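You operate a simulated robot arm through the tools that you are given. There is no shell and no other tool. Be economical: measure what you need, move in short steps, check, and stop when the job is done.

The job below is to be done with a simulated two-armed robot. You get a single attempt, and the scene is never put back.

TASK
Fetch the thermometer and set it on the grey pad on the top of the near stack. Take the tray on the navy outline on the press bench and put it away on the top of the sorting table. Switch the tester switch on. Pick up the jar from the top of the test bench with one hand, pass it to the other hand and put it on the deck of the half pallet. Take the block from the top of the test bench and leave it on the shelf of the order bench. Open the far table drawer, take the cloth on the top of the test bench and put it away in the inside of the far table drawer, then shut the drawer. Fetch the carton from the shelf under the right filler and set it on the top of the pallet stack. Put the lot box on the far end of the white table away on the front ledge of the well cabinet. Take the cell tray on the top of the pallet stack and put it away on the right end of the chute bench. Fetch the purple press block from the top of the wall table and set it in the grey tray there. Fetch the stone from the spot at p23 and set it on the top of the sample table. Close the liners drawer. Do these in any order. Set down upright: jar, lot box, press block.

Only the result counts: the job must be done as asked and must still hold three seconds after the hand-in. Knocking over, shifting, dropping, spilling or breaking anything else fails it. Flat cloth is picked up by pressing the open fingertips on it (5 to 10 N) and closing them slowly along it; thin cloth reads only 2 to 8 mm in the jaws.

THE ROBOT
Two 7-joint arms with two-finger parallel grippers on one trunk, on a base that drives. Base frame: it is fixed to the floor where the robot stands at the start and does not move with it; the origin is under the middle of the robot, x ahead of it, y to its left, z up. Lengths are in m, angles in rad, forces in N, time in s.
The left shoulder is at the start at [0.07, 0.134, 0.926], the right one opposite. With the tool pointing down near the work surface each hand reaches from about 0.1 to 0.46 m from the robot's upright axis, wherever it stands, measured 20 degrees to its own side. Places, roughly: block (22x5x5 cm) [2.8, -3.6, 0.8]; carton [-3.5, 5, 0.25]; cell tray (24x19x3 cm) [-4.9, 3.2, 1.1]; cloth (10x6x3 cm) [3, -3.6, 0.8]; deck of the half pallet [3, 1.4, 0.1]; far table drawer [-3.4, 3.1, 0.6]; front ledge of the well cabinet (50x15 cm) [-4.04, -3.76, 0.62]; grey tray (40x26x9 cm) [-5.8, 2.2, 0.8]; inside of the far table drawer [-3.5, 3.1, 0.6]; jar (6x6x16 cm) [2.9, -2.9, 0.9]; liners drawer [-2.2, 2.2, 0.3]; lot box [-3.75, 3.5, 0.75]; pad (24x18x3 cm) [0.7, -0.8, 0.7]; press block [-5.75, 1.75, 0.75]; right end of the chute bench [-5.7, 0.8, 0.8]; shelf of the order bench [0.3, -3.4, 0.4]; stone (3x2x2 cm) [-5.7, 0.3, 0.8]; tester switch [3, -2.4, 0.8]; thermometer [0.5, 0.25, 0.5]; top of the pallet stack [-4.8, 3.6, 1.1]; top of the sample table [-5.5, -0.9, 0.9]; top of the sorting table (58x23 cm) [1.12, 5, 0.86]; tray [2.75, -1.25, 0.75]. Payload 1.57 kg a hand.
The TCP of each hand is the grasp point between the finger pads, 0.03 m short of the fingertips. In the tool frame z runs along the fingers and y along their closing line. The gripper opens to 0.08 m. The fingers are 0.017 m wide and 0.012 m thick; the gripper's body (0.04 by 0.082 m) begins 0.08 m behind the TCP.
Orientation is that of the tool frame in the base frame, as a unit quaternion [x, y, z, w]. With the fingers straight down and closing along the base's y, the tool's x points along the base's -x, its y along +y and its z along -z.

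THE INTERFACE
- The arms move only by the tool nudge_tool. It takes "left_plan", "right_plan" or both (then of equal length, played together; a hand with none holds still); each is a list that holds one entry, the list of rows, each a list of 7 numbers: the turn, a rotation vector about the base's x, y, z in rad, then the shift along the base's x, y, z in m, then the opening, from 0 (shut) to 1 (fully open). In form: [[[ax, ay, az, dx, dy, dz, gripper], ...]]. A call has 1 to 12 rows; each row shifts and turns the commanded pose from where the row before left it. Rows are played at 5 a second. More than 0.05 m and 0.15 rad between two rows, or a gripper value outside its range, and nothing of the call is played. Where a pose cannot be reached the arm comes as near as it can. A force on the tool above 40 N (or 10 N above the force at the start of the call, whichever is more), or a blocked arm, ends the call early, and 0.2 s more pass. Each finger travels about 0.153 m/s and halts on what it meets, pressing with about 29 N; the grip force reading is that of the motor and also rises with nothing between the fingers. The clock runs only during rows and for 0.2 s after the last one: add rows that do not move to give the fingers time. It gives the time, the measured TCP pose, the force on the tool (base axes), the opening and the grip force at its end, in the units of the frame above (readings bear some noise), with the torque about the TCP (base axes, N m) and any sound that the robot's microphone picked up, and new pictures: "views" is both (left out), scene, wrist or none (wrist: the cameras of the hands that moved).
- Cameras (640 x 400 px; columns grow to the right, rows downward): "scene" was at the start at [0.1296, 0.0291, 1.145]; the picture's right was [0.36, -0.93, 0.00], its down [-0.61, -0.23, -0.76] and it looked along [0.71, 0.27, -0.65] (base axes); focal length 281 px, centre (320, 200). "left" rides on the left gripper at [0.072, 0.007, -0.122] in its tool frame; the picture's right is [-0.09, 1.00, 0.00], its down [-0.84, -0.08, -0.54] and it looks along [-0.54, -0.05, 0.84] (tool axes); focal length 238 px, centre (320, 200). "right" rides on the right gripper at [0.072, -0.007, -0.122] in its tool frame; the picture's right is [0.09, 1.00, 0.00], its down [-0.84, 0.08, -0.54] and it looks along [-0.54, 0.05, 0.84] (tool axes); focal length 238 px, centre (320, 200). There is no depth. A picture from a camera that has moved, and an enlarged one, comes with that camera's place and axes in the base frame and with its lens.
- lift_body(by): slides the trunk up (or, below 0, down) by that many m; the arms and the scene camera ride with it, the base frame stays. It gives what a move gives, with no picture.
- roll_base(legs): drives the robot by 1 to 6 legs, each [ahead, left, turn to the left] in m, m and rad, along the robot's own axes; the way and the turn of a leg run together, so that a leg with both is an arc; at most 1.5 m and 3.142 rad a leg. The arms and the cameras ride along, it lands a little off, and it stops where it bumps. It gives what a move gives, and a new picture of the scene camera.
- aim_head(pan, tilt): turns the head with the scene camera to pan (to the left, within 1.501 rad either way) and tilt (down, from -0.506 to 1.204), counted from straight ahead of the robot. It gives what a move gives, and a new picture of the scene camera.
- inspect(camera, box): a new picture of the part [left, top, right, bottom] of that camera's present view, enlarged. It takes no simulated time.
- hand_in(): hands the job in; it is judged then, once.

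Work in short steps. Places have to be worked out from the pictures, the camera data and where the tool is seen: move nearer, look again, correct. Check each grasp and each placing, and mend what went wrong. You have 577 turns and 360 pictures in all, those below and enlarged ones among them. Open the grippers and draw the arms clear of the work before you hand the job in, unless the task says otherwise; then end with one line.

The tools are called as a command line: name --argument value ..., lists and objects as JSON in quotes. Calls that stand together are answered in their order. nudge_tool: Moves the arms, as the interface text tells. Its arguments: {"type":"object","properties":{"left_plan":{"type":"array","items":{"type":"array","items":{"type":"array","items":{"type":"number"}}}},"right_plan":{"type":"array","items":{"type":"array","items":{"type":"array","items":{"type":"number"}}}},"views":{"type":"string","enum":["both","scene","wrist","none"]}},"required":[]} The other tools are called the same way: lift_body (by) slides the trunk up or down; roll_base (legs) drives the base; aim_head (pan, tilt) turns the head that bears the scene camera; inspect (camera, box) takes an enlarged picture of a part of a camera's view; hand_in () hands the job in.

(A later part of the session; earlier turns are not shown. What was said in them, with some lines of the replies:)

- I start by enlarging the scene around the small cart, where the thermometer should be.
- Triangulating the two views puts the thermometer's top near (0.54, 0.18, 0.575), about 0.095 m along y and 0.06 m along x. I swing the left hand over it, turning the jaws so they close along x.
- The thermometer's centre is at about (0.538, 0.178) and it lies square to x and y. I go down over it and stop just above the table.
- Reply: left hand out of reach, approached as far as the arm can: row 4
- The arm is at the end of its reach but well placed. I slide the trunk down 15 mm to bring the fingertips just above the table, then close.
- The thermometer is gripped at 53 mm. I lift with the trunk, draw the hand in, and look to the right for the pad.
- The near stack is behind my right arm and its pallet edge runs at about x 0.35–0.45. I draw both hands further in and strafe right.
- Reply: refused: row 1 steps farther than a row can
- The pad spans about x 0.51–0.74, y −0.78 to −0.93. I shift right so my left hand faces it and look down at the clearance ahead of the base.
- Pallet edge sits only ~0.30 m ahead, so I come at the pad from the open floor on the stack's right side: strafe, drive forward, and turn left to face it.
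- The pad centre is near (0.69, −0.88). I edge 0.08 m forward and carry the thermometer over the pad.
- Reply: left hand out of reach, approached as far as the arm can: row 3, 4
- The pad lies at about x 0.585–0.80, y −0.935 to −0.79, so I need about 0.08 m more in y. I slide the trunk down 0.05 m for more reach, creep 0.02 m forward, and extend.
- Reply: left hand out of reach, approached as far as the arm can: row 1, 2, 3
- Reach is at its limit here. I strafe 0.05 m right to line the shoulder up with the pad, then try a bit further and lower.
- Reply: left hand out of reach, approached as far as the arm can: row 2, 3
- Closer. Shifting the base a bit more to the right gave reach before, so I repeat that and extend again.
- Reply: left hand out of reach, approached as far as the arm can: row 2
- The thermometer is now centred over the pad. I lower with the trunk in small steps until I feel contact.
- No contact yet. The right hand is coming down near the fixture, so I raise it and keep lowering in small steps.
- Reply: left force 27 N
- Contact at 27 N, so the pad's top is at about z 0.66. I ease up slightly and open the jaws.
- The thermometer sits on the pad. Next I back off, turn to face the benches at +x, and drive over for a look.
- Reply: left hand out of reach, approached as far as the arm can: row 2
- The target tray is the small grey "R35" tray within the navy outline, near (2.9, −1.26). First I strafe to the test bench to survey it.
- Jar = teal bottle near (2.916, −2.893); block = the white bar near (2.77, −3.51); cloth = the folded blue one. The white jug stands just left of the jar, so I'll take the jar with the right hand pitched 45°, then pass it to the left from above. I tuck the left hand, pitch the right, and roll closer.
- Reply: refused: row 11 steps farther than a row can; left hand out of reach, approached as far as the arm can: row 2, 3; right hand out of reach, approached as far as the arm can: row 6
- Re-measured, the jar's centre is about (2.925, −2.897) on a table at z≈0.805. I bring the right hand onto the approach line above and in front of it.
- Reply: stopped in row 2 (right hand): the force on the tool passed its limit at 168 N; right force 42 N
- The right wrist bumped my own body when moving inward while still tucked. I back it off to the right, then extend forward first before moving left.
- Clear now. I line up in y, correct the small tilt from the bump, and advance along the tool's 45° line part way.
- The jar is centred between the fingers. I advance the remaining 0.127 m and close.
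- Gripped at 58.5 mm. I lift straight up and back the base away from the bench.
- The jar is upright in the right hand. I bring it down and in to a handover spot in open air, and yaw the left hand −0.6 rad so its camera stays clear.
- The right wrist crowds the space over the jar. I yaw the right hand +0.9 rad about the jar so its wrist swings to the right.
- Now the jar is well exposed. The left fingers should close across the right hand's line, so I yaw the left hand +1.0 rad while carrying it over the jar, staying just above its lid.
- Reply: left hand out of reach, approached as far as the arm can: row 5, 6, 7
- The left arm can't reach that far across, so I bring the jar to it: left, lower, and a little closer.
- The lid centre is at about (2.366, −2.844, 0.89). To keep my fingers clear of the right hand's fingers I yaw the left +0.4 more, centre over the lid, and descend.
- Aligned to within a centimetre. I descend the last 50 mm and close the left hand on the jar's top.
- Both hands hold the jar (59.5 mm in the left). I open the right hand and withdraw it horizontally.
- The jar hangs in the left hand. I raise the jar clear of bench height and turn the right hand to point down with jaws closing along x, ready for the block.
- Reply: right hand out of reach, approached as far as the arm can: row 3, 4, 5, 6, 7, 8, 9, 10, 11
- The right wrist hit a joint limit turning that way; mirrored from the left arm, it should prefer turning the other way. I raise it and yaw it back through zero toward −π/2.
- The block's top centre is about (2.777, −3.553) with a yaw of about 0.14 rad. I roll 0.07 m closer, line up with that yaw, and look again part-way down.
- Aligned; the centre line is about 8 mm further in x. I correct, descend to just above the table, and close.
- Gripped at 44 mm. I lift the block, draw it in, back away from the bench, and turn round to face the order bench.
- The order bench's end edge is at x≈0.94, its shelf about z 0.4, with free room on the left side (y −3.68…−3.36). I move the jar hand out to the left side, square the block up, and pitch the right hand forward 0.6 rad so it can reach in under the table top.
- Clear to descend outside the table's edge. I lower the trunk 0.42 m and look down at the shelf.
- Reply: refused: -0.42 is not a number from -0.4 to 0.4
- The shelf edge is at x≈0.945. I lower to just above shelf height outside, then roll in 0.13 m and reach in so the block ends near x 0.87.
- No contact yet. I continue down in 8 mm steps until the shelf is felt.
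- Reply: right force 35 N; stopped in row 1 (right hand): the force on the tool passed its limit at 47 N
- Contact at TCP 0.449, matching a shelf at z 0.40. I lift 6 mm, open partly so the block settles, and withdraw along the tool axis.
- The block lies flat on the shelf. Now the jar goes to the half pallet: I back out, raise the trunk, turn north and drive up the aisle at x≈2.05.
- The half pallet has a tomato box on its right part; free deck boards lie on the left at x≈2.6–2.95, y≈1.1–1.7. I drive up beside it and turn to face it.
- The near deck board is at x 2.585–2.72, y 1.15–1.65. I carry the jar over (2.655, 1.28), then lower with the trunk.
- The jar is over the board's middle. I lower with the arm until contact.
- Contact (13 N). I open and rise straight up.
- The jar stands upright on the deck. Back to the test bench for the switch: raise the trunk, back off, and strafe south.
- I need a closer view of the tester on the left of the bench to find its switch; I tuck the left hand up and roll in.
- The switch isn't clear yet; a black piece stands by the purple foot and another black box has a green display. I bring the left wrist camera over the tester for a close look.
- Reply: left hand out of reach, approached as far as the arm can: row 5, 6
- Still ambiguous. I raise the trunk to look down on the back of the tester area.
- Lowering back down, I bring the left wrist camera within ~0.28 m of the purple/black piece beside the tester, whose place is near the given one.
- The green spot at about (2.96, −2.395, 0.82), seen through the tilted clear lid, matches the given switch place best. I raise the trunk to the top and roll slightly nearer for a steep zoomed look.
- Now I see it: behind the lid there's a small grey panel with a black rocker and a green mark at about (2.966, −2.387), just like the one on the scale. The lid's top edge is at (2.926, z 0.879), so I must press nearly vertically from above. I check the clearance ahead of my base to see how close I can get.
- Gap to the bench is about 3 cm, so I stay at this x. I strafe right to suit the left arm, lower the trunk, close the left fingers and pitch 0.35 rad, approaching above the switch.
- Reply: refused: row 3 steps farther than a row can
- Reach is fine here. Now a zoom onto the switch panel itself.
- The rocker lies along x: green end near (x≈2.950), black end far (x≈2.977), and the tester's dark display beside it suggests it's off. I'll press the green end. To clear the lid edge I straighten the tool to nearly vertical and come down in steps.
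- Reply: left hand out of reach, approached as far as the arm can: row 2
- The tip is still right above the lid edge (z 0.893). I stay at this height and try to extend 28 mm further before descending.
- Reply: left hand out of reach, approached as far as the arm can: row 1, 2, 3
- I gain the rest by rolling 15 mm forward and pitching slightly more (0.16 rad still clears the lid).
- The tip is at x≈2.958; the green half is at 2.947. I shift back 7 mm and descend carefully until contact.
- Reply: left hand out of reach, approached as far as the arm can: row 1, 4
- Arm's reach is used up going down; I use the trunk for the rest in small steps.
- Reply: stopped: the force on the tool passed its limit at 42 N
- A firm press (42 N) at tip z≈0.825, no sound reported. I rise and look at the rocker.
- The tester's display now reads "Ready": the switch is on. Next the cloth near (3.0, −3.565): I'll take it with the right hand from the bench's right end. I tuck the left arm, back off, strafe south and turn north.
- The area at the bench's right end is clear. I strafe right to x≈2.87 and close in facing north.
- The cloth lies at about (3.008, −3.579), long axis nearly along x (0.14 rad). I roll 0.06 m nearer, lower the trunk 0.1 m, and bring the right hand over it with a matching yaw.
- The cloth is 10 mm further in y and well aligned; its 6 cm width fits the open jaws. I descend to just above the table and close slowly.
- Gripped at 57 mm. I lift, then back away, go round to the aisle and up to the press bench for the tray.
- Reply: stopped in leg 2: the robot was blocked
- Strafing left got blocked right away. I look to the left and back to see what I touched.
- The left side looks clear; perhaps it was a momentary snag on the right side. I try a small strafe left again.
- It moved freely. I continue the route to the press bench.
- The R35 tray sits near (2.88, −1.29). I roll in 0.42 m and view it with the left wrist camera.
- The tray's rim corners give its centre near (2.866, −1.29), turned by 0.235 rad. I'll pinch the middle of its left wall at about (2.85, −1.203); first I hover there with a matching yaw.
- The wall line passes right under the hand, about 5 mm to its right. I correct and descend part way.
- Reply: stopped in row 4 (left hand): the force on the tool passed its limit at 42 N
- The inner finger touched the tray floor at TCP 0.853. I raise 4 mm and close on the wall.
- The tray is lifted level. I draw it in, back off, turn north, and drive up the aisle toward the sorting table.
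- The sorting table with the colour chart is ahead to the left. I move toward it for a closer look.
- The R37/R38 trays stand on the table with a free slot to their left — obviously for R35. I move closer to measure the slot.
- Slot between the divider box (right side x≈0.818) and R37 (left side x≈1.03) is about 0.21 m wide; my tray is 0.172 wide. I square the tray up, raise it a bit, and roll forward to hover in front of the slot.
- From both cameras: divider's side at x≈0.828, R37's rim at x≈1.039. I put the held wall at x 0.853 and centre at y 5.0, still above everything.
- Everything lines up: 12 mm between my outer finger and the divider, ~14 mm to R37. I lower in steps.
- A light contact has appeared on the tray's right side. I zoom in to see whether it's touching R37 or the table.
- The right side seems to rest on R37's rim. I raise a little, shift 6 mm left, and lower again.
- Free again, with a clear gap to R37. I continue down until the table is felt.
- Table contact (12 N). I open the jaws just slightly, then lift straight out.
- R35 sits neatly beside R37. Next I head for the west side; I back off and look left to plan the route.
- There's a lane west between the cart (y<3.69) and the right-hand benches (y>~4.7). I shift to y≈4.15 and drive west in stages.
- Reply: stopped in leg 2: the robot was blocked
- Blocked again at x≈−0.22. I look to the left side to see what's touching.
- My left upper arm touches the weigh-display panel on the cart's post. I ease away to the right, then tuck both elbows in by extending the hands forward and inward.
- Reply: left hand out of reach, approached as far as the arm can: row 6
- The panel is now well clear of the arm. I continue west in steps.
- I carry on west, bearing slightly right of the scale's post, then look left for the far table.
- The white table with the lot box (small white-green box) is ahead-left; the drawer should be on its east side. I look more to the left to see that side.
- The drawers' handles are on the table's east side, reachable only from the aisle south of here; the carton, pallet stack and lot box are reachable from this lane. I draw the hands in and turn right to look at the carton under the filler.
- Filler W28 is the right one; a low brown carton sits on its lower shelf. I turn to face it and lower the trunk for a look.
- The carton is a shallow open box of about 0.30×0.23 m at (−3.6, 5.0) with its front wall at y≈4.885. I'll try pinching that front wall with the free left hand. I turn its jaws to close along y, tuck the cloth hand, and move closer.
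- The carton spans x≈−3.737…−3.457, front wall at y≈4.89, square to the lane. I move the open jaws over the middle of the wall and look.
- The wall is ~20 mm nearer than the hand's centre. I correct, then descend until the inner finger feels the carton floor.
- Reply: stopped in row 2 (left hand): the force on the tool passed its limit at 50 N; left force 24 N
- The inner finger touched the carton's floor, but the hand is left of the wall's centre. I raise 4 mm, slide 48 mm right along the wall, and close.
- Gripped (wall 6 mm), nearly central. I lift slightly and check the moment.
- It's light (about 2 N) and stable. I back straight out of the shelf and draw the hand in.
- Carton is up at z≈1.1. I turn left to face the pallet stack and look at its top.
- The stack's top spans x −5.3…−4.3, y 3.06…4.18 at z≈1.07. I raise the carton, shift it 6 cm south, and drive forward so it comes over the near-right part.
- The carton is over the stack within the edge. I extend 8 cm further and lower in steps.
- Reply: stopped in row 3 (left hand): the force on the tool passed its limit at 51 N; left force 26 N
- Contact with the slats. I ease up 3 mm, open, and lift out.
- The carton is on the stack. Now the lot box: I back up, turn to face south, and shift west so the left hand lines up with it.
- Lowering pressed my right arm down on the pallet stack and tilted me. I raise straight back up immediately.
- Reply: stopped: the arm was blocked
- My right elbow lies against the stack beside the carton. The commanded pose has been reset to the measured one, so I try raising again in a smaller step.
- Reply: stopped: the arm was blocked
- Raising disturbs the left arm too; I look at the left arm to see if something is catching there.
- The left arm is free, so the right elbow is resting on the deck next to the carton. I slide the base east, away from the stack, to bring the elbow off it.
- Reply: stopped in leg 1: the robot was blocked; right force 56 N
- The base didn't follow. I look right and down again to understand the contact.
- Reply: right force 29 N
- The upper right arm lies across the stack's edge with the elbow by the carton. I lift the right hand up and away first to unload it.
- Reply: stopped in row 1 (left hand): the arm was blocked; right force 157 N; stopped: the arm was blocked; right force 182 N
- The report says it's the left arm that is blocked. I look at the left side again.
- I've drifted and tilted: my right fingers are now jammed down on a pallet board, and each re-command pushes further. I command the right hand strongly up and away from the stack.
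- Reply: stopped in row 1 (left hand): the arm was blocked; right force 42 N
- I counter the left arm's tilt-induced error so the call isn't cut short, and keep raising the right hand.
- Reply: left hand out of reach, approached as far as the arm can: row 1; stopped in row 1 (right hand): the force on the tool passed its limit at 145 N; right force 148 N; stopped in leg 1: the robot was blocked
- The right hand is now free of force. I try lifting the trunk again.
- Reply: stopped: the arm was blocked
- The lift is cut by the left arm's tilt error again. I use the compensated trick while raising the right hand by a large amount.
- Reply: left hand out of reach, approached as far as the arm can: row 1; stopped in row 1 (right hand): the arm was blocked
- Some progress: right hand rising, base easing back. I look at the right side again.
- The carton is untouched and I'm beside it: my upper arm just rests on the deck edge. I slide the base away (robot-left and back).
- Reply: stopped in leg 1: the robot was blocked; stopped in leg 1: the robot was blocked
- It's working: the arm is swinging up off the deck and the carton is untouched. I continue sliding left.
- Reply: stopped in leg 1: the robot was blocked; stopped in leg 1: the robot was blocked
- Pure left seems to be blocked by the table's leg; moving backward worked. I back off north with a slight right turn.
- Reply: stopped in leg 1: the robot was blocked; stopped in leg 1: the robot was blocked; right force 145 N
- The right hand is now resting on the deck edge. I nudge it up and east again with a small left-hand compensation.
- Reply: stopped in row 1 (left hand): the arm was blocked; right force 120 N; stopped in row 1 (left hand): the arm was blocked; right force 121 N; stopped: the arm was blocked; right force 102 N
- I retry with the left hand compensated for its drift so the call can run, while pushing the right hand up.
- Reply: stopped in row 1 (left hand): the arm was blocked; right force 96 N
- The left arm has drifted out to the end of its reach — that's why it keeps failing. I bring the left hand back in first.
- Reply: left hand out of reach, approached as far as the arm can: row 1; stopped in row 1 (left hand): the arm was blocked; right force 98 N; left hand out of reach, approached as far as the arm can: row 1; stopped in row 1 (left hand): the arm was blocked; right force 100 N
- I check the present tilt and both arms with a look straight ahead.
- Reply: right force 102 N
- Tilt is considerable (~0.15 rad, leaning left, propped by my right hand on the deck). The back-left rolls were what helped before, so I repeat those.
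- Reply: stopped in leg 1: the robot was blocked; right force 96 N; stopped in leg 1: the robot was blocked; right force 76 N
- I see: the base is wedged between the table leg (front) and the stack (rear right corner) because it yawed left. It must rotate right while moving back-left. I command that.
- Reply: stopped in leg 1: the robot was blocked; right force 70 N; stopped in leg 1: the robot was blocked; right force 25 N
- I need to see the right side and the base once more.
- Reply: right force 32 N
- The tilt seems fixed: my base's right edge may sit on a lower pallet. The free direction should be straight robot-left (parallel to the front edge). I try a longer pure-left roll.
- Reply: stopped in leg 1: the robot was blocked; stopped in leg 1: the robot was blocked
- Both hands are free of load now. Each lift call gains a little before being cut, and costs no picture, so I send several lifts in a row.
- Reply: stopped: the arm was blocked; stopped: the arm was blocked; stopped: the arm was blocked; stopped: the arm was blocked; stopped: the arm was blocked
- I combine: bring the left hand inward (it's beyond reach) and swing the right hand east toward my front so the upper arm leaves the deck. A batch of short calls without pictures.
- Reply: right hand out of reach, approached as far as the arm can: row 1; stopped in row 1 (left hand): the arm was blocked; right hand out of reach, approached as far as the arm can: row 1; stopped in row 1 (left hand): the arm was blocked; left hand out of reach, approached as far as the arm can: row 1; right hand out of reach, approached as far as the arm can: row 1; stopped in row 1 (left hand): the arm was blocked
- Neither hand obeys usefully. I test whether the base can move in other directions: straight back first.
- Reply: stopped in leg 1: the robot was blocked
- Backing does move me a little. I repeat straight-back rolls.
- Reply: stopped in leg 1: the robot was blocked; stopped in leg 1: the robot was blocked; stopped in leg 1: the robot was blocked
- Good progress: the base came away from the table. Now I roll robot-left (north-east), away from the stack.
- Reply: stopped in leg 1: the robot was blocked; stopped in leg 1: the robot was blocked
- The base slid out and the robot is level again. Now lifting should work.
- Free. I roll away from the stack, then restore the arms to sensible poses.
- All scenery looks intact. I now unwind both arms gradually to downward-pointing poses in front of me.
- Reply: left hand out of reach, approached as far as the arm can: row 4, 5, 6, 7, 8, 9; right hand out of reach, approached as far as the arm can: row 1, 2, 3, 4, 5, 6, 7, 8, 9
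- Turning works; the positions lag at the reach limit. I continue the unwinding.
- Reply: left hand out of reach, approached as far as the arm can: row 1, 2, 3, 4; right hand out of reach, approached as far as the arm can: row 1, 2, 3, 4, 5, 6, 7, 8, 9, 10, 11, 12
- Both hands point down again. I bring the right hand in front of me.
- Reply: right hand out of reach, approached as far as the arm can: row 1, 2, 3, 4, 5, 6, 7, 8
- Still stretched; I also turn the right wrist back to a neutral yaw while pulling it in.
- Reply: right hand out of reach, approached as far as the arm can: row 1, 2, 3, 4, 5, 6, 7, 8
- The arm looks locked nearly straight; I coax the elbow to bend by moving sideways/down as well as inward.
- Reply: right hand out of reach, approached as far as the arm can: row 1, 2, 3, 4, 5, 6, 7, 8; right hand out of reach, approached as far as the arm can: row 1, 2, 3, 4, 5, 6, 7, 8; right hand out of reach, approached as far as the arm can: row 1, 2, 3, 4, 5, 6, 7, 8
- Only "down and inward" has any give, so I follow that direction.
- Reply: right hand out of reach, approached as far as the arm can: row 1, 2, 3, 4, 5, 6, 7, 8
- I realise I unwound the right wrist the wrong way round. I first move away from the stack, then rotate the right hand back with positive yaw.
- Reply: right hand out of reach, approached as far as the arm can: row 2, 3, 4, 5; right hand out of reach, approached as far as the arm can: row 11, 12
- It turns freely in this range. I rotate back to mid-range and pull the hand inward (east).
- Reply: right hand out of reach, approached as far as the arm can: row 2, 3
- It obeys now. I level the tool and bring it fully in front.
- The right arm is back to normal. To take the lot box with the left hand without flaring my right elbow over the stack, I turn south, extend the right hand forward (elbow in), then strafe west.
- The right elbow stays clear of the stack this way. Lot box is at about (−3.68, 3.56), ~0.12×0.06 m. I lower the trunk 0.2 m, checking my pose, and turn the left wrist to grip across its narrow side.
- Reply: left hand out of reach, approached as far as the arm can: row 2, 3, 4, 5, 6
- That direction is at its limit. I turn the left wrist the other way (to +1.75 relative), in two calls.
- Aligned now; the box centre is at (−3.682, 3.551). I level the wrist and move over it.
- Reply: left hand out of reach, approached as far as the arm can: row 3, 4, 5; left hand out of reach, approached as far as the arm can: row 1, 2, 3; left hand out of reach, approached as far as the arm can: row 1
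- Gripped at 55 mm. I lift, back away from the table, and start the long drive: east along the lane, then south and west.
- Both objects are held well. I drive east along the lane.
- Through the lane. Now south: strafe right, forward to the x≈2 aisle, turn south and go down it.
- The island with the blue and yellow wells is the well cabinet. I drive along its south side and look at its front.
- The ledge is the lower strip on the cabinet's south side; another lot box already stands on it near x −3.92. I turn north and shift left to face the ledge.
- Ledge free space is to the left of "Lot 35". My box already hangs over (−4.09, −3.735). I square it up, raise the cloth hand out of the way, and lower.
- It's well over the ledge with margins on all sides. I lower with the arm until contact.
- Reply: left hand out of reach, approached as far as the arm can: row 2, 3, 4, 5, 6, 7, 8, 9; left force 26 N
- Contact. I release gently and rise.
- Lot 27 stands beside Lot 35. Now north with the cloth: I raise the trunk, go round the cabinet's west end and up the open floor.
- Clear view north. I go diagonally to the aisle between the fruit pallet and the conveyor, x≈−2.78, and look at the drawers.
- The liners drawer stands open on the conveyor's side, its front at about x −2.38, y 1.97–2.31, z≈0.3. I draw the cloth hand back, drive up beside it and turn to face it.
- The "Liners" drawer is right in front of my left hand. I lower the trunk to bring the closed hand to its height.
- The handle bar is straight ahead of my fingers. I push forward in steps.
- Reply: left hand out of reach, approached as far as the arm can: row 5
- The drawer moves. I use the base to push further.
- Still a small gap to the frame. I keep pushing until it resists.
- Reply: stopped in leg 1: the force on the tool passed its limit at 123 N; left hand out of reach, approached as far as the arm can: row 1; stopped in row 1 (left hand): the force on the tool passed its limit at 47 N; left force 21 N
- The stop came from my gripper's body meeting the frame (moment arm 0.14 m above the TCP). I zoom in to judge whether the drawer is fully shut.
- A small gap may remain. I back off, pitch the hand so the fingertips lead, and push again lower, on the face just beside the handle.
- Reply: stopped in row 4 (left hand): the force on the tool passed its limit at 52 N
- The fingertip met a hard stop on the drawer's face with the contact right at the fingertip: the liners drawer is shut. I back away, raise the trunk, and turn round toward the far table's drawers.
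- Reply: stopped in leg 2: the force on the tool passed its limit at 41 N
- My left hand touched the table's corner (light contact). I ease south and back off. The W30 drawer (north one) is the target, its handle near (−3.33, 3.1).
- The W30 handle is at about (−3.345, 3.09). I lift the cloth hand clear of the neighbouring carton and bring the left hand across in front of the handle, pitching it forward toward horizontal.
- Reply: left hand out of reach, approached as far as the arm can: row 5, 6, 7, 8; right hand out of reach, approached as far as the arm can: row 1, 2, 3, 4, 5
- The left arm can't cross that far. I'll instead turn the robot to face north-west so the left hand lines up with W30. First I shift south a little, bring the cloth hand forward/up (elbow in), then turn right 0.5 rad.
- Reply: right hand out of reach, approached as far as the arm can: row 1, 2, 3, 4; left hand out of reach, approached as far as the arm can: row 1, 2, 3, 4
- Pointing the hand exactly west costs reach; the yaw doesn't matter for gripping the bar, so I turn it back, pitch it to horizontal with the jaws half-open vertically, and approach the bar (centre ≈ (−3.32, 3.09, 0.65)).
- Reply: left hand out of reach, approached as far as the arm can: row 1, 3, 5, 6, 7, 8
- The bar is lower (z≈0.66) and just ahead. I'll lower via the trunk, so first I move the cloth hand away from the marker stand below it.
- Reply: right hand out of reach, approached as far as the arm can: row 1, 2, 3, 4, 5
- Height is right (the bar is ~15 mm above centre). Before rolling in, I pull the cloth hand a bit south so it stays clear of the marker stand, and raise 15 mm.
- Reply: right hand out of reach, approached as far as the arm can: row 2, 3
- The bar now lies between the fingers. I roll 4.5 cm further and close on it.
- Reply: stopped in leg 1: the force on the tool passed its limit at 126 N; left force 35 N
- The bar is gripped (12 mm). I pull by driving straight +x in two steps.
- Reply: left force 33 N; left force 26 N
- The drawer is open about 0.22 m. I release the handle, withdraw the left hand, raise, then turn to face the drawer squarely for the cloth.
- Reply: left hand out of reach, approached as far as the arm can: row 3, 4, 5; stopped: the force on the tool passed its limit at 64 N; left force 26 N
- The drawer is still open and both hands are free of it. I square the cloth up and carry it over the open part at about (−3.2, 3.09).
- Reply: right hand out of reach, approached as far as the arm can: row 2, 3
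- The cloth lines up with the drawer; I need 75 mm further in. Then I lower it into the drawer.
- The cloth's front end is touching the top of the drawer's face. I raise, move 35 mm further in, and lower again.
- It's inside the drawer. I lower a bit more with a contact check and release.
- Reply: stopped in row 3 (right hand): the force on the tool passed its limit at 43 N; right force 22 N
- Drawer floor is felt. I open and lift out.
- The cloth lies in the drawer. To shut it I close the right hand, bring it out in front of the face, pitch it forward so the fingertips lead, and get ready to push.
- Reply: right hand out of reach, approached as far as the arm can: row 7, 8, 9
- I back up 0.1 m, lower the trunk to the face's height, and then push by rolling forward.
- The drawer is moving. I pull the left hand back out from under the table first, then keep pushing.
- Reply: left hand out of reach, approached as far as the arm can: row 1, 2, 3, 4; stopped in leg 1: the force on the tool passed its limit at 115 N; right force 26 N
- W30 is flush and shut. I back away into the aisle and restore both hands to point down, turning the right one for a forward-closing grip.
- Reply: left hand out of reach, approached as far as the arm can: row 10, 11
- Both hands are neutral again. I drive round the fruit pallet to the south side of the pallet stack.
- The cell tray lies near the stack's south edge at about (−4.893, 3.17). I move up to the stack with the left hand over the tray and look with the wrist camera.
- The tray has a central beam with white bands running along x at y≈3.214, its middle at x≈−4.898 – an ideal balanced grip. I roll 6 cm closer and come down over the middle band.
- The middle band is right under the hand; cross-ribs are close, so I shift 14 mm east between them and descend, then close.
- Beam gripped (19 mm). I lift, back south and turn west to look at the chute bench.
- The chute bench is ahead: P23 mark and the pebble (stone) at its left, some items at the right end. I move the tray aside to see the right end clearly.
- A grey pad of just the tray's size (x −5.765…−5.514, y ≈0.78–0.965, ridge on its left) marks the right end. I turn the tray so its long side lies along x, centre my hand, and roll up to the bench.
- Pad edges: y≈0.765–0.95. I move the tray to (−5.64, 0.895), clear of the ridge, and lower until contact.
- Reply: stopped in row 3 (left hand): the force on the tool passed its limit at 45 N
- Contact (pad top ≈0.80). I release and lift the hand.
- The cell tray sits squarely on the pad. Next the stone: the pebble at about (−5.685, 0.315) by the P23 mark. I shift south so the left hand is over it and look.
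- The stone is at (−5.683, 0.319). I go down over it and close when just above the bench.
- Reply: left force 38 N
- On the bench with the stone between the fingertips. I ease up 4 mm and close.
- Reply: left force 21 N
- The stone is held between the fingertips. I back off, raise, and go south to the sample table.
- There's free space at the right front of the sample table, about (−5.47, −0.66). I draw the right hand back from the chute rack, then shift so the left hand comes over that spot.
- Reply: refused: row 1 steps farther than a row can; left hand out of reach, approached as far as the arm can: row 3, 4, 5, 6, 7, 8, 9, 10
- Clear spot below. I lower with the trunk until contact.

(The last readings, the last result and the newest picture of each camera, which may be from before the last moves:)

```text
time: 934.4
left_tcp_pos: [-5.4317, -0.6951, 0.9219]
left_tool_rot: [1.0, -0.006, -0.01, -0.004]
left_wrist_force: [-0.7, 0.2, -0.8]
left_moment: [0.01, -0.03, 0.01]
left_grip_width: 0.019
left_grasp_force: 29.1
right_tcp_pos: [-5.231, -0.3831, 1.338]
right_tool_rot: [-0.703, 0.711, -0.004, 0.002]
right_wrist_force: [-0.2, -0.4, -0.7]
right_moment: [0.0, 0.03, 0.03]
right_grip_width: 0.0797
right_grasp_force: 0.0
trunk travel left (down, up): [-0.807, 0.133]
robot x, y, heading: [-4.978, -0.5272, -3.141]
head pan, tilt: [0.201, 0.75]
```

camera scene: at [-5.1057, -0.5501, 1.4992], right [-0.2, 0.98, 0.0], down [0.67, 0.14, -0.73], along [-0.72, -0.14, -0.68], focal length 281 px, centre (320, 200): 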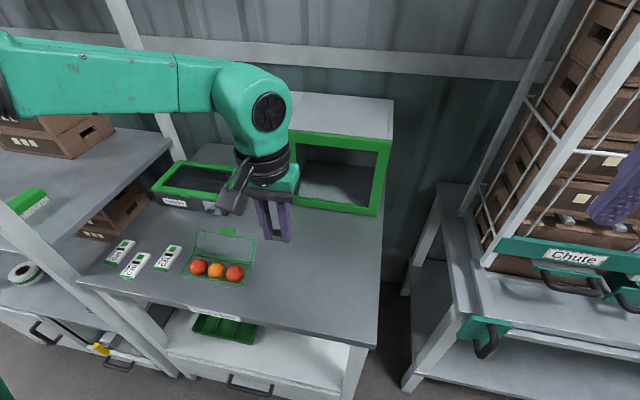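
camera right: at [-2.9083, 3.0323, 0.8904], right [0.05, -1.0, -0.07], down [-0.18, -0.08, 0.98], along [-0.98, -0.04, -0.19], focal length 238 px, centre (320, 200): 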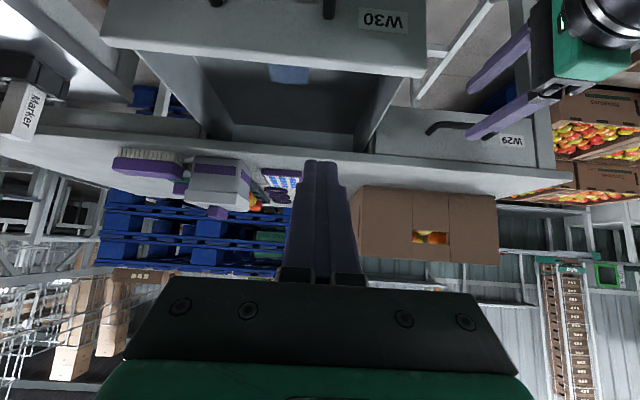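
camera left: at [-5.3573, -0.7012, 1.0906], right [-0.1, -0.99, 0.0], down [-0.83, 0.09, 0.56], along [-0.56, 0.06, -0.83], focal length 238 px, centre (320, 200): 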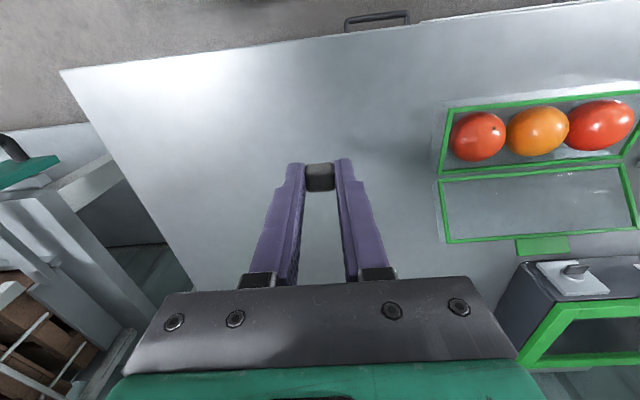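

lift_body --by -0.012

lift_body --by -0.01

lift_body --by -0.01

```text
time: 935.0
left_tcp_pos: [-5.4312, -0.6938, 0.9085]
left_tool_rot: [1.0, -0.007, -0.01, -0.003]
left_wrist_force: [0.5, 0.1, -0.5]
left_moment: [0.01, -0.02, -0.02]
left_grip_width: 0.019
left_grasp_force: 29.3
right_tcp_pos: [-5.2303, -0.382, 1.3255]
right_tool_rot: [-0.703, 0.711, -0.005, 0.002]
right_wrist_force: [0.1, 0.4, -0.2]
right_moment: [0.01, 0.05, -0.01]
right_grip_width: 0.0799
right_grasp_force: 0.1
trunk travel left (down, up): [-0.795, 0.145]
robot x, y, heading: [-4.9762, -0.5304, -3.146]
head pan, tilt: [0.201, 0.75]
```

```text
time: 935.6
left_tcp_pos: [-5.4302, -0.6937, 0.8986]
left_tool_rot: [1.0, -0.006, -0.01, -0.003]
left_wrist_force: [0.4, 0.3, -0.2]
left_moment: [-0.03, 0.0, 0.02]
left_grip_width: 0.019
left_grasp_force: 29.4
right_tcp_pos: [-5.2315, -0.382, 1.3152]
right_tool_rot: [-0.703, 0.711, -0.005, 0.002]
right_wrist_force: [-0.5, 0.1, -0.2]
right_moment: [0.02, -0.02, -0.01]
right_grip_width: 0.0798
right_grasp_force: 0.1
trunk travel left (down, up): [-0.785, 0.155]
robot x, y, heading: [-4.9752, -0.5252, -3.138]
head pan, tilt: [0.201, 0.75]
```

```text
time: 936.2
left_tcp_pos: [-5.4313, -0.6928, 0.8897]
left_tool_rot: [1.0, -0.007, -0.01, -0.003]
left_wrist_force: [2.1, -2.8, 12.7]
left_moment: [-0.22, -0.17, -0.02]
left_grip_width: 0.0193
left_grasp_force: 28.9
right_tcp_pos: [-5.2301, -0.3814, 1.3055]
right_tool_rot: [-0.703, 0.711, -0.003, 0.001]
right_wrist_force: [0.0, -0.4, -0.2]
right_moment: [0.0, 0.0, -0.02]
right_grip_width: 0.0802
right_grasp_force: 0.1
trunk travel left (down, up): [-0.775, 0.165]
robot x, y, heading: [-4.9761, -0.5261, -3.141]
head pan, tilt: [0.201, 0.75]
```

Contact (table at about z 0.86). I open and rise.

nudge_tool --left_plan '[[[0, 0, 0, 0, 0, 0, 0.4], [0, 0, 0, 0, 0, 0, 0.6], [0, 0, 0, 0, 0, 0.03, 0.6], [0, 0, 0, 0, 0, 0.04, 0.6], [0, 0, 0, 0.0, 0, 0.04, 0.8], [0, 0, 0, 0.03, 0, 0.03, 1]]]' --views "wrist"

```text
time: 937.6
left_tcp_pos: [-5.3985, -0.6937, 1.0269]
left_tool_rot: [1.0, -0.007, -0.01, -0.003]
left_wrist_force: [0.1, 0.1, 0.6]
left_moment: [0.03, 0.03, -0.02]
left_grip_width: 0.0801
left_grasp_force: 0.0
right_tcp_pos: [-5.2277, -0.3824, 1.3047]
right_tool_rot: [-0.703, 0.711, -0.004, 0.001]
right_wrist_force: [-0.1, -0.3, 0.1]
right_moment: [-0.02, 0.02, 0.01]
right_grip_width: 0.0799
right_grasp_force: 0.1
trunk travel left (down, up): [-0.775, 0.165]
robot x, y, heading: [-4.9731, -0.527, -3.143]
head pan, tilt: [0.201, 0.75]
camera left: at [-5.3251, -0.7011, 1.1467], right [-0.11, -0.99, 0.0], down [-0.82, 0.09, 0.56], along [-0.56, 0.06, -0.83], focal length 238 px, centre (320, 200)
```

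left: 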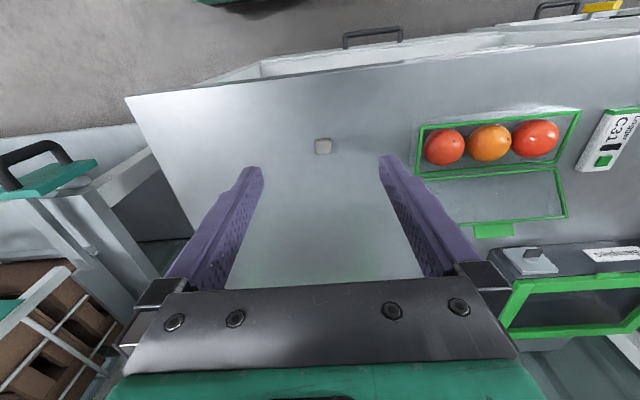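

The stone lies on the sample table. Last task: the purple press block on the wall table. I raise slightly, back off and go north to face that table.

roll_base --legs '[[-0.05, 0, 0], [0, -1.1, 0], [0, -1.05, 0], [0.2, 0, 0]]'

aim_head --pan -0.25 --tilt 0.7

```text
time: 950.0
left_tcp_pos: [-5.5648, 1.4658, 1.0259]
left_tool_rot: [1.0, -0.002, -0.011, -0.002]
left_wrist_force: [0.2, -0.1, 0.7]
left_moment: [0.0, -0.01, -0.03]
left_grip_width: 0.0799
left_grasp_force: 0.1
right_tcp_pos: [-5.3965, 1.7787, 1.3067]
right_tool_rot: [0.707, -0.707, 0.004, 0.0]
right_wrist_force: [0.3, 0.2, 0.7]
right_moment: [0.01, 0.01, 0.02]
right_grip_width: 0.0801
right_grasp_force: 0.1
trunk travel left (down, up): [-0.775, 0.165]
robot x, y, heading: [-5.1409, 1.6353, -3.132]
head pan, tilt: [0.201, 0.75]
camera scene: at [-5.2707, 1.617, 1.4175], right [-0.21, 0.98, 0.0], down [0.66, 0.14, -0.73], along [-0.72, -0.15, -0.68], focal length 281 px, centre (320, 200)
```

scene: 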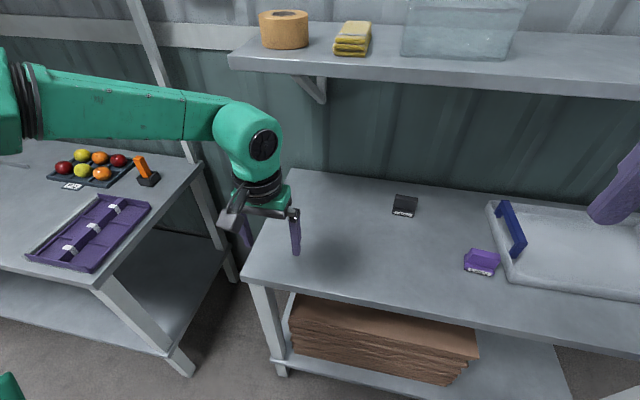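

```text
time: 950.9
left_tcp_pos: [-5.567, 1.466, 1.0257]
left_tool_rot: [1.0, -0.002, -0.01, -0.003]
left_wrist_force: [0.2, -0.3, 0.3]
left_moment: [0.03, 0.0, 0.01]
left_grip_width: 0.0801
left_grasp_force: 0.2
right_tcp_pos: [-5.4003, 1.7786, 1.3052]
right_tool_rot: [-0.707, 0.707, -0.004, 0.002]
right_wrist_force: [-0.2, -0.9, 0.1]
right_moment: [0.01, 0.0, -0.02]
right_grip_width: 0.08
right_grasp_force: 0.1
trunk travel left (down, up): [-0.775, 0.165]
robot x, y, heading: [-5.1425, 1.6344, -3.128]
head pan, tilt: [-0.25, 0.7]
camera scene: at [-5.2764, 1.6545, 1.4213], right [0.23, 0.97, 0.0], down [0.63, -0.15, -0.76], along [-0.74, 0.18, -0.64], focal length 281 px, centre (320, 200)
```

scene: 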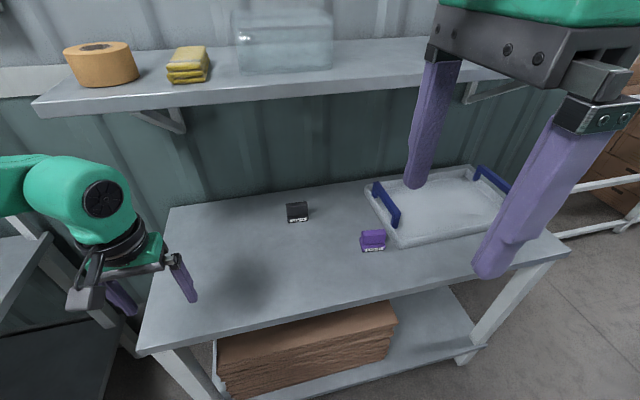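

The purple block is at about (−5.79, 1.945); the grey tray (blue handles) is right of it at about (−5.885, 2.23). I tuck the left hand up, move in, lower the trunk, and view the block with the right wrist camera.

nudge_tool --left_plan '[[[0, 0, 0, 0.03, 0, 0.035, 1], [0, 0, 0, 0.03, 0, 0.035, 1], [0, 0, 0, 0.03, 0, 0.035, 1], [0, 0, 0, 0.03, 0, 0.035, 1], [0, 0, 0, 0.03, 0, 0.03, 1]]]' --views "none"

lift_body --by -0.22

roll_base --legs '[[0.19, -0.16, -0.012]]'

nudge_tool --right_plan '[[[0, 0, 0, -0.04, 0, -0.02, 1], [0, 0, 0, -0.04, 0, -0.02, 1], [0, 0, 0, -0.04, 0, -0.02, 1], [0, 0, 0, -0.03, 0, -0.02, 1]]]' --views "wrist"

```text
time: 952.1
left_tcp_pos: [-5.4156, 1.4674, 1.1957]
left_tool_rot: [1.0, -0.001, -0.011, -0.002]
left_wrist_force: [0.9, 1.0, -0.5]
left_moment: [-0.01, 0.02, 0.03]
left_grip_width: 0.0798
left_grasp_force: 0.0
right_tcp_pos: [-5.3979, 1.7784, 1.306]
right_tool_rot: [0.707, -0.707, 0.003, -0.001]
right_wrist_force: [-0.1, -0.2, 0.1]
right_moment: [0.01, 0.0, -0.01]
right_grip_width: 0.0799
right_grasp_force: 0.1
trunk travel left (down, up): [-0.775, 0.165]
robot x, y, heading: [-5.1453, 1.6381, -3.126]
head pan, tilt: [-0.25, 0.7]
```

```text
time: 954.4
left_tcp_pos: [-5.4178, 1.468, 0.9747]
left_tool_rot: [1.0, -0.002, -0.009, -0.003]
left_wrist_force: [-0.7, -0.1, -0.1]
left_moment: [0.01, -0.01, 0.01]
left_grip_width: 0.0801
left_grasp_force: 0.1
right_tcp_pos: [-5.4005, 1.7787, 1.087]
right_tool_rot: [-0.707, 0.707, -0.004, 0.0]
right_wrist_force: [0.2, -0.2, 0.4]
right_moment: [0.0, 0.01, 0.01]
right_grip_width: 0.0801
right_grasp_force: 0.1
trunk travel left (down, up): [-0.555, 0.385]
robot x, y, heading: [-5.1425, 1.6361, -3.133]
head pan, tilt: [-0.25, 0.7]
```

```text
time: 956.2
left_tcp_pos: [-5.6128, 1.6288, 0.975]
left_tool_rot: [1.0, -0.007, -0.01, -0.003]
left_wrist_force: [0.9, 0.6, -0.3]
left_moment: [-0.01, -0.02, -0.01]
left_grip_width: 0.0803
left_grasp_force: 0.1
right_tcp_pos: [-5.5912, 1.9392, 1.0864]
right_tool_rot: [-0.702, 0.712, -0.004, 0.001]
right_wrist_force: [-0.7, 0.3, -0.4]
right_moment: [0.02, 0.03, 0.0]
right_grip_width: 0.0799
right_grasp_force: 0.1
trunk travel left (down, up): [-0.555, 0.385]
robot x, y, heading: [-5.3368, 1.7939, -3.141]
head pan, tilt: [-0.25, 0.7]
camera scene: at [-5.4685, 1.8133, 1.2014], right [0.25, 0.97, 0.0], down [0.62, -0.16, -0.76], along [-0.74, 0.19, -0.64], focal length 281 px, centre (320, 200)
```

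scene: 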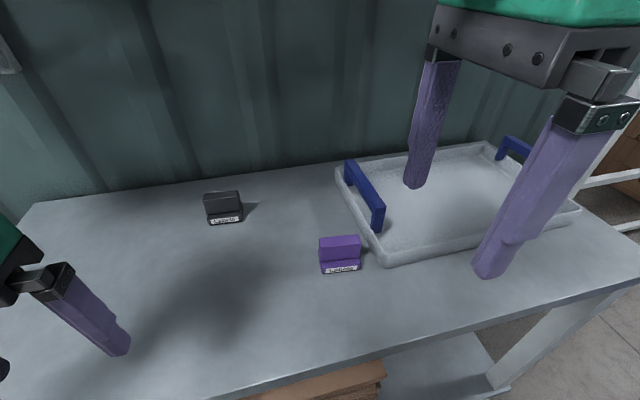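

```text
time: 957.2
left_tcp_pos: [-5.611, 1.6283, 0.9741]
left_tool_rot: [1.0, -0.008, -0.01, -0.002]
left_wrist_force: [0.3, -0.3, 1.2]
left_moment: [0.01, 0.0, 0.02]
left_grip_width: 0.0801
left_grasp_force: 0.0
right_tcp_pos: [-5.7392, 1.9413, 1.0018]
right_tool_rot: [-0.704, 0.71, -0.005, 0.002]
right_wrist_force: [-0.1, -0.6, -0.9]
right_moment: [-0.01, 0.0, 0.01]
right_grip_width: 0.0801
right_grasp_force: 0.1
trunk travel left (down, up): [-0.555, 0.385]
robot x, y, heading: [-5.3355, 1.7939, -3.142]
head pan, tilt: [-0.25, 0.7]
camera right: at [-5.7333, 1.8693, 1.1244], right [-1.0, -0.08, -0.01], down [-0.07, 0.84, 0.54], along [-0.04, 0.54, -0.84], focal length 238 px, centre (320, 200)
```

right: 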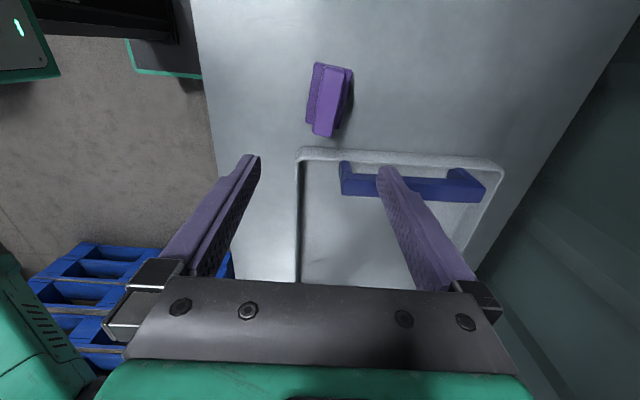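

The block is an L-shape about 0.09 m along y and 0.059 m along x, centred at (−5.749, 1.93). I go down over it until the fingertips feel the table.

nudge_tool --right_plan '[[[0, 0, 0, -0.01, -0.011, -0.045, 1], [0, 0, 0, 0, 0, -0.045, 1], [0, 0, 0, 0, 0, -0.045, 1], [0, 0, 0, 0, 0, -0.035, 1], [0, 0, 0, 0, 0, -0.01, 1], [0, 0, 0, 0, 0, -0.008, 1], [0, 0, 0, 0, 0, -0.008, 1], [0, 0, 0, 0, 0, -0.006, 1], [0, 0, 0, 0, 0, -0.006, 1], [0, 0, 0, 0, 0, -0.006, 1], [0, 0, 0, 0, 0, -0.006, 1]]]' --views "wrist"

```text
time: 958.2
left_tcp_pos: [-5.6118, 1.6279, 0.9746]
left_tool_rot: [1.0, -0.007, -0.01, -0.003]
left_wrist_force: [-0.5, -1.0, 0.2]
left_moment: [0.0, -0.01, 0.01]
left_grip_width: 0.0799
left_grasp_force: 0.0
right_tcp_pos: [-5.7509, 1.9278, 0.8514]
right_tool_rot: [-0.703, 0.712, -0.001, -0.004]
right_wrist_force: [6.4, 0.6, 7.7]
right_moment: [0.03, -0.58, -0.1]
right_grip_width: 0.08
right_grasp_force: 0.0
trunk travel left (down, up): [-0.555, 0.385]
robot x, y, heading: [-5.335, 1.793, -3.141]
head pan, tilt: [-0.25, 0.7]
stopped in row 4 (right hand): the force on the tool passed its limit at 91 N (the readings are from after the stop); the commanded pose is now the measured one
camera right: at [-5.7443, 1.8572, 0.973], right [-1.0, -0.08, 0.01], down [-0.06, 0.84, 0.54], along [-0.05, 0.53, -0.84], focal length 238 px, centre (320, 200)
```

right: 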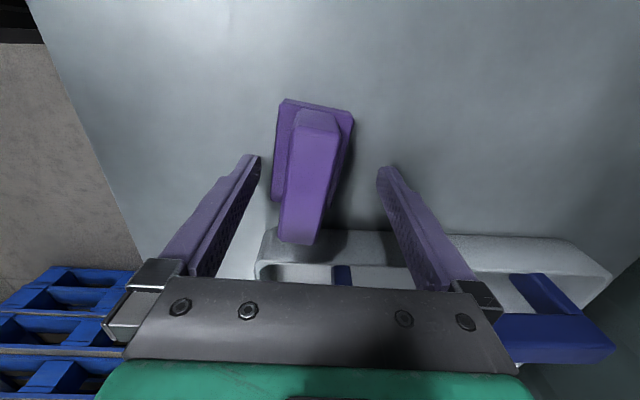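

The fingertips met the table (z≈0.82). The block is between the fingers; I raise 4 mm and close.

nudge_tool --right_plan '[[[0, 0, 0, 0.006, 0, 0.005, 1], [0, 0, 0, 0, 0, 0, 0.8], [0, 0, 0, 0, 0, 0, 0.6], [0, 0, 0, 0, 0, 0, 0.3], [0, 0, 0, 0, 0, 0, 0], [0, 0, 0, 0, 0, 0, 0]]]' --views "wrist"

```text
time: 959.6
left_tcp_pos: [-5.6131, 1.6277, 0.9748]
left_tool_rot: [1.0, -0.007, -0.01, -0.003]
left_wrist_force: [-0.7, 0.2, 0.1]
left_moment: [-0.02, -0.01, 0.01]
left_grip_width: 0.0798
left_grasp_force: 0.2
right_tcp_pos: [-5.7475, 1.9287, 0.8549]
right_tool_rot: [-0.704, 0.711, 0.001, -0.004]
right_wrist_force: [-0.2, -0.5, 0.2]
right_moment: [-0.01, -0.01, 0.01]
right_grip_width: 0.0411
right_grasp_force: 28.8
trunk travel left (down, up): [-0.555, 0.385]
robot x, y, heading: [-5.3363, 1.7908, -3.143]
head pan, tilt: [-0.25, 0.7]
camera right: at [-5.7398, 1.8569, 0.9774], right [-1.0, -0.08, 0.01], down [-0.06, 0.84, 0.54], along [-0.05, 0.53, -0.84], focal length 238 px, centre (320, 200)
```

right: 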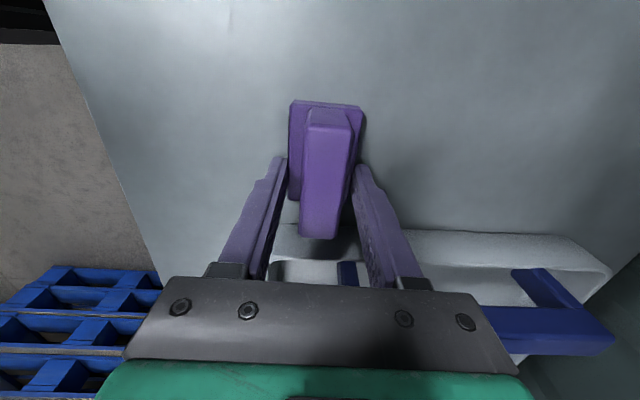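

The block's base is gripped (41 mm). A wall shelf overhangs at x<−5.757 and the tray's blue handle is right beside me, so I lift, draw back to x −5.70, and strafe right past the handle.

nudge_tool --right_plan '[[[0, 0, 0, 0, -0.005, 0.03, 0], [0, 0, 0, 0.01, -0.005, 0.04, 0], [0, 0, 0, 0.02, 0, 0.04, 0], [0, 0, 0, 0.02, 0, 0.04, 0], [0, 0, 0, 0, 0, 0.02, 0]]]' --views "none"

roll_base --legs '[[0, -0.25, 0]]'

```text
time: 960.8
left_tcp_pos: [-5.6135, 1.6282, 0.9747]
left_tool_rot: [1.0, -0.007, -0.01, -0.003]
left_wrist_force: [0.8, 0.0, 0.8]
left_moment: [0.01, 0.01, -0.02]
left_grip_width: 0.0799
left_grasp_force: 0.1
right_tcp_pos: [-5.6956, 1.9173, 1.0252]
right_tool_rot: [-0.703, 0.711, 0.0, -0.005]
right_wrist_force: [-1.4, -0.9, -1.9]
right_moment: [-0.01, -0.02, 0.01]
right_grip_width: 0.0411
right_grasp_force: 29.3
trunk travel left (down, up): [-0.555, 0.385]
robot x, y, heading: [-5.3384, 1.7965, -3.14]
head pan, tilt: [-0.25, 0.7]
```

```text
time: 962.6
left_tcp_pos: [-5.6125, 1.8763, 0.9735]
left_tool_rot: [1.0, -0.007, -0.01, -0.002]
left_wrist_force: [0.5, 0.0, 0.0]
left_moment: [-0.03, -0.01, -0.03]
left_grip_width: 0.0798
left_grasp_force: 0.0
right_tcp_pos: [-5.6961, 2.166, 1.0232]
right_tool_rot: [-0.703, 0.711, -0.001, -0.004]
right_wrist_force: [0.5, -1.0, -1.1]
right_moment: [0.02, -0.02, 0.01]
right_grip_width: 0.0412
right_grasp_force: 28.7
trunk travel left (down, up): [-0.555, 0.385]
robot x, y, heading: [-5.3367, 2.0425, -3.145]
head pan, tilt: [-0.25, 0.7]
camera scene: at [-5.469, 2.0615, 1.2014], right [0.25, 0.97, 0.0], down [0.62, -0.16, -0.76], along [-0.74, 0.19, -0.64], focal length 281 px, centre (320, 200)
```

scene: 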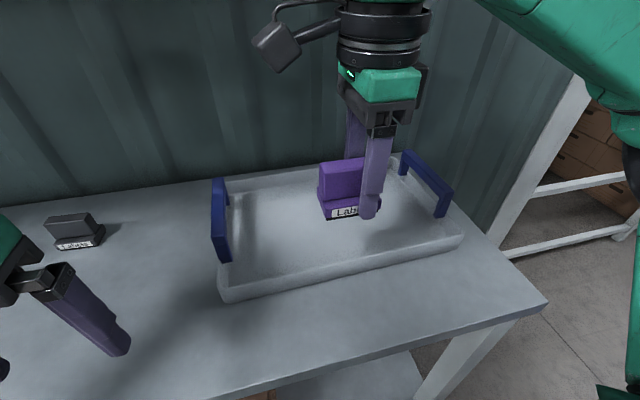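

The block hangs just in front of/over the tray (front rim x≈−5.725, y 1.98–2.38). I lower a bit, move in to x −5.79, then set it down.

nudge_tool --right_plan '[[[0, 0, 0, 0, 0, -0.035, 0], [0, 0, 0, 0, 0, -0.03, 0], [0, 0, 0, -0.03, 0, 0, 0], [0, 0, 0, -0.03, 0, 0, 0], [0, 0, 0, -0.035, 0, 0, 0], [0, 0, 0, 0, 0, -0.03, 0], [0, 0, 0, 0, 0, -0.02, 0], [0, 0, 0, 0, 0, 0, 0]]]' --views "scene"

```text
time: 964.4
left_tcp_pos: [-5.6134, 1.8759, 0.9742]
left_tool_rot: [1.0, -0.007, -0.01, -0.002]
left_wrist_force: [1.1, -0.3, -0.1]
left_moment: [0.0, 0.01, 0.0]
left_grip_width: 0.0801
left_grasp_force: 0.1
right_tcp_pos: [-5.7909, 2.1642, 0.91]
right_tool_rot: [-0.703, 0.711, -0.001, -0.005]
right_wrist_force: [1.4, -0.4, -1.0]
right_moment: [0.02, -0.01, -0.01]
right_grip_width: 0.0412
right_grasp_force: 28.8
trunk travel left (down, up): [-0.555, 0.385]
robot x, y, heading: [-5.338, 2.0449, -3.145]
head pan, tilt: [-0.25, 0.7]
camera scene: at [-5.4689, 2.0614, 1.2014], right [0.25, 0.97, 0.0], down [0.62, -0.16, -0.76], along [-0.74, 0.19, -0.64], focal length 281 px, centre (320, 200)
```

scene: 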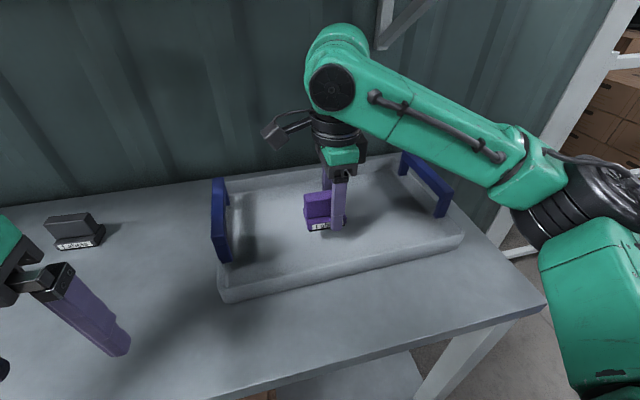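

Well inside the tray. I lower the rest with a contact check.

nudge_tool --right_plan '[[[0, 0, 0, 0, 0, -0.012, 0], [0, 0, 0, 0, 0, -0.01, 0], [0, 0, 0, 0, 0, -0.006, 0], [0, 0, 0, 0, 0, -0.005, 0], [0, 0, 0, 0, 0, -0.005, 0], [0, 0, 0, 0, 0, -0.005, 0], [0, 0, 0, 0, 0, -0.005, 0], [0, 0, 0, 0, 0, -0.004, 0]]]' --views "none"

```text
time: 966.2
left_tcp_pos: [-5.6119, 1.8746, 0.9743]
left_tool_rot: [1.0, -0.007, -0.011, -0.003]
left_wrist_force: [0.1, 0.2, 0.1]
left_moment: [-0.02, -0.03, 0.0]
left_grip_width: 0.0801
left_grasp_force: 0.1
right_tcp_pos: [-5.7902, 2.1651, 0.8605]
right_tool_rot: [-0.702, 0.712, 0.003, -0.007]
right_wrist_force: [-3.2, -0.1, 19.8]
right_moment: [-0.06, -0.1, -0.07]
right_grip_width: 0.0415
right_grasp_force: 29.1
trunk travel left (down, up): [-0.555, 0.385]
robot x, y, heading: [-5.3338, 2.0388, -3.135]
head pan, tilt: [-0.25, 0.7]
```

Contact (20 N). I open, rise just enough, and back out from under the shelf.

nudge_tool --right_plan '[[[0, 0, 0, 0, 0, 0.002, 0.6], [0, 0, 0, 0, 0, 0, 0.75], [0, 0, 0, 0, 0, 0, 0.85], [0, 0, 0, 0, 0, 0.03, 0.85], [0, 0, 0, 0, 0, 0.04, 0.85], [0, 0, 0, 0.02, 0, 0.03, 0.85], [0, 0, 0, 0.04, 0, 0.02, 1], [0, 0, 0, 0.045, 0, 0.01, 1], [0, 0, 0, 0.045, 0, 0, 1]]]' --views "scene"

inspect --camera "scene" --box '[200, 140, 480, 310]'

```text
time: 968.2
left_tcp_pos: [-5.6101, 1.875, 0.9753]
left_tool_rot: [1.0, -0.007, -0.01, -0.002]
left_wrist_force: [-0.1, -0.2, 0.8]
left_moment: [-0.02, 0.05, 0.03]
left_grip_width: 0.0799
left_grasp_force: 0.0
right_tcp_pos: [-5.6367, 2.1629, 0.9904]
right_tool_rot: [-0.703, 0.711, -0.001, -0.006]
right_wrist_force: [-0.5, -0.3, 0.5]
right_moment: [0.01, 0.02, -0.03]
right_grip_width: 0.0802
right_grasp_force: 0.2
trunk travel left (down, up): [-0.555, 0.385]
robot x, y, heading: [-5.337, 2.0431, -3.14]
head pan, tilt: [-0.25, 0.7]
camera scene: at [-5.466, 2.0614, 1.2017], right [0.25, 0.97, 0.0], down [0.62, -0.16, -0.77], along [-0.74, 0.19, -0.64], focal length 281 px, centre (320, 200)
```

scene: 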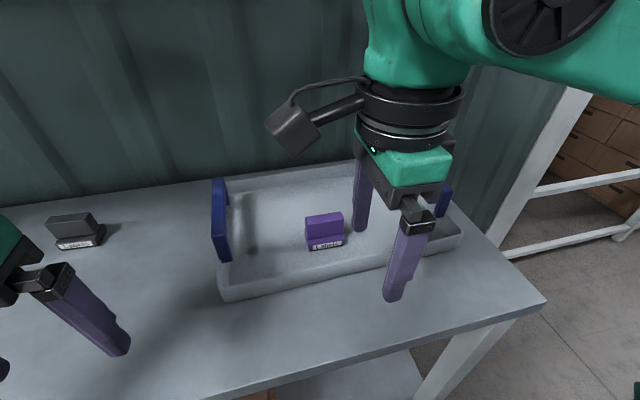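

```text
2.29 times, centred on (340, 225) of scene
camera zoom: at [-5.466, 2.0614, 1.2017], right [0.25, 0.97, 0.0], down [0.62, -0.16, -0.77], along [-0.74, 0.19, -0.64], focal length 642 px, centre (274, 143)
```

zoom: 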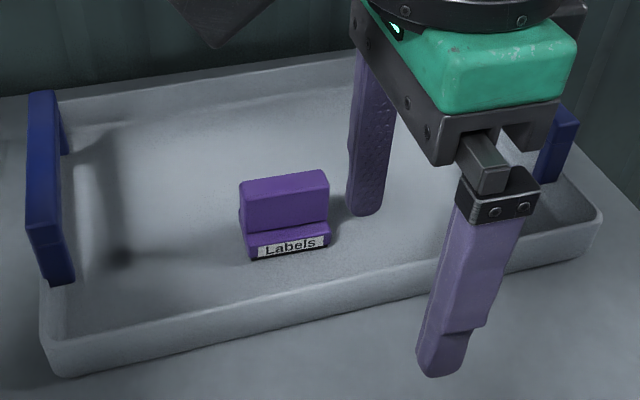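

The block stands upright in the grey tray. All twelve jobs are done; I draw clear of the table and hand in.

roll_base --legs '[[-0.4, 0, 0]]'

hand_in

```text
time: 970.7
left_tcp_pos: [-5.2119, 1.8757, 0.9743]
left_tool_rot: [1.0, -0.01, -0.01, -0.003]
left_wrist_force: [-0.4, -0.9, -0.5]
left_moment: [0.01, 0.02, 0.0]
left_grip_width: 0.0799
left_grasp_force: 0.1
right_tcp_pos: [-5.2358, 2.1657, 0.9909]
right_tool_rot: [-0.701, 0.713, 0.0, -0.004]
right_wrist_force: [-0.4, 0.4, -0.5]
right_moment: [0.01, 0.01, 0.0]
right_grip_width: 0.0802
right_grasp_force: 0.0
trunk travel left (down, up): [-0.555, 0.385]
robot x, y, heading: [-4.9315, 2.0384, 3.135]
head pan, tilt: [-0.25, 0.7]
camera scene: at [-5.0664, 2.0612, 1.2014], right [0.25, 0.97, 0.0], down [0.62, -0.16, -0.76], along [-0.74, 0.19, -0.64], focal length 281 px, centre (320, 200)
```

scene: 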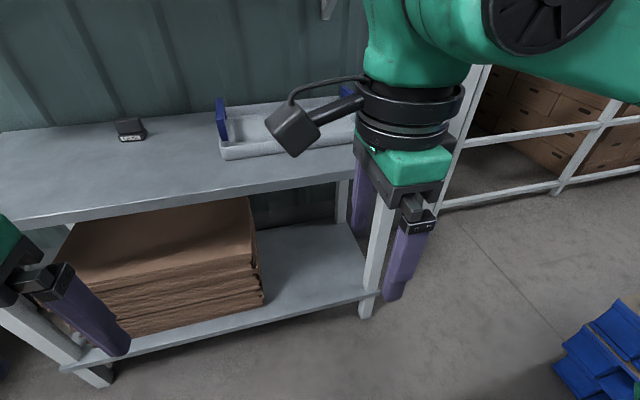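

```text
The job is handed in.
```

All twelve tasks were carried out and the job is handed in, but I bumped the scale cart's display panel, the pallet stack and probably the white table along the way, and I can't rule out that one of them shifted.
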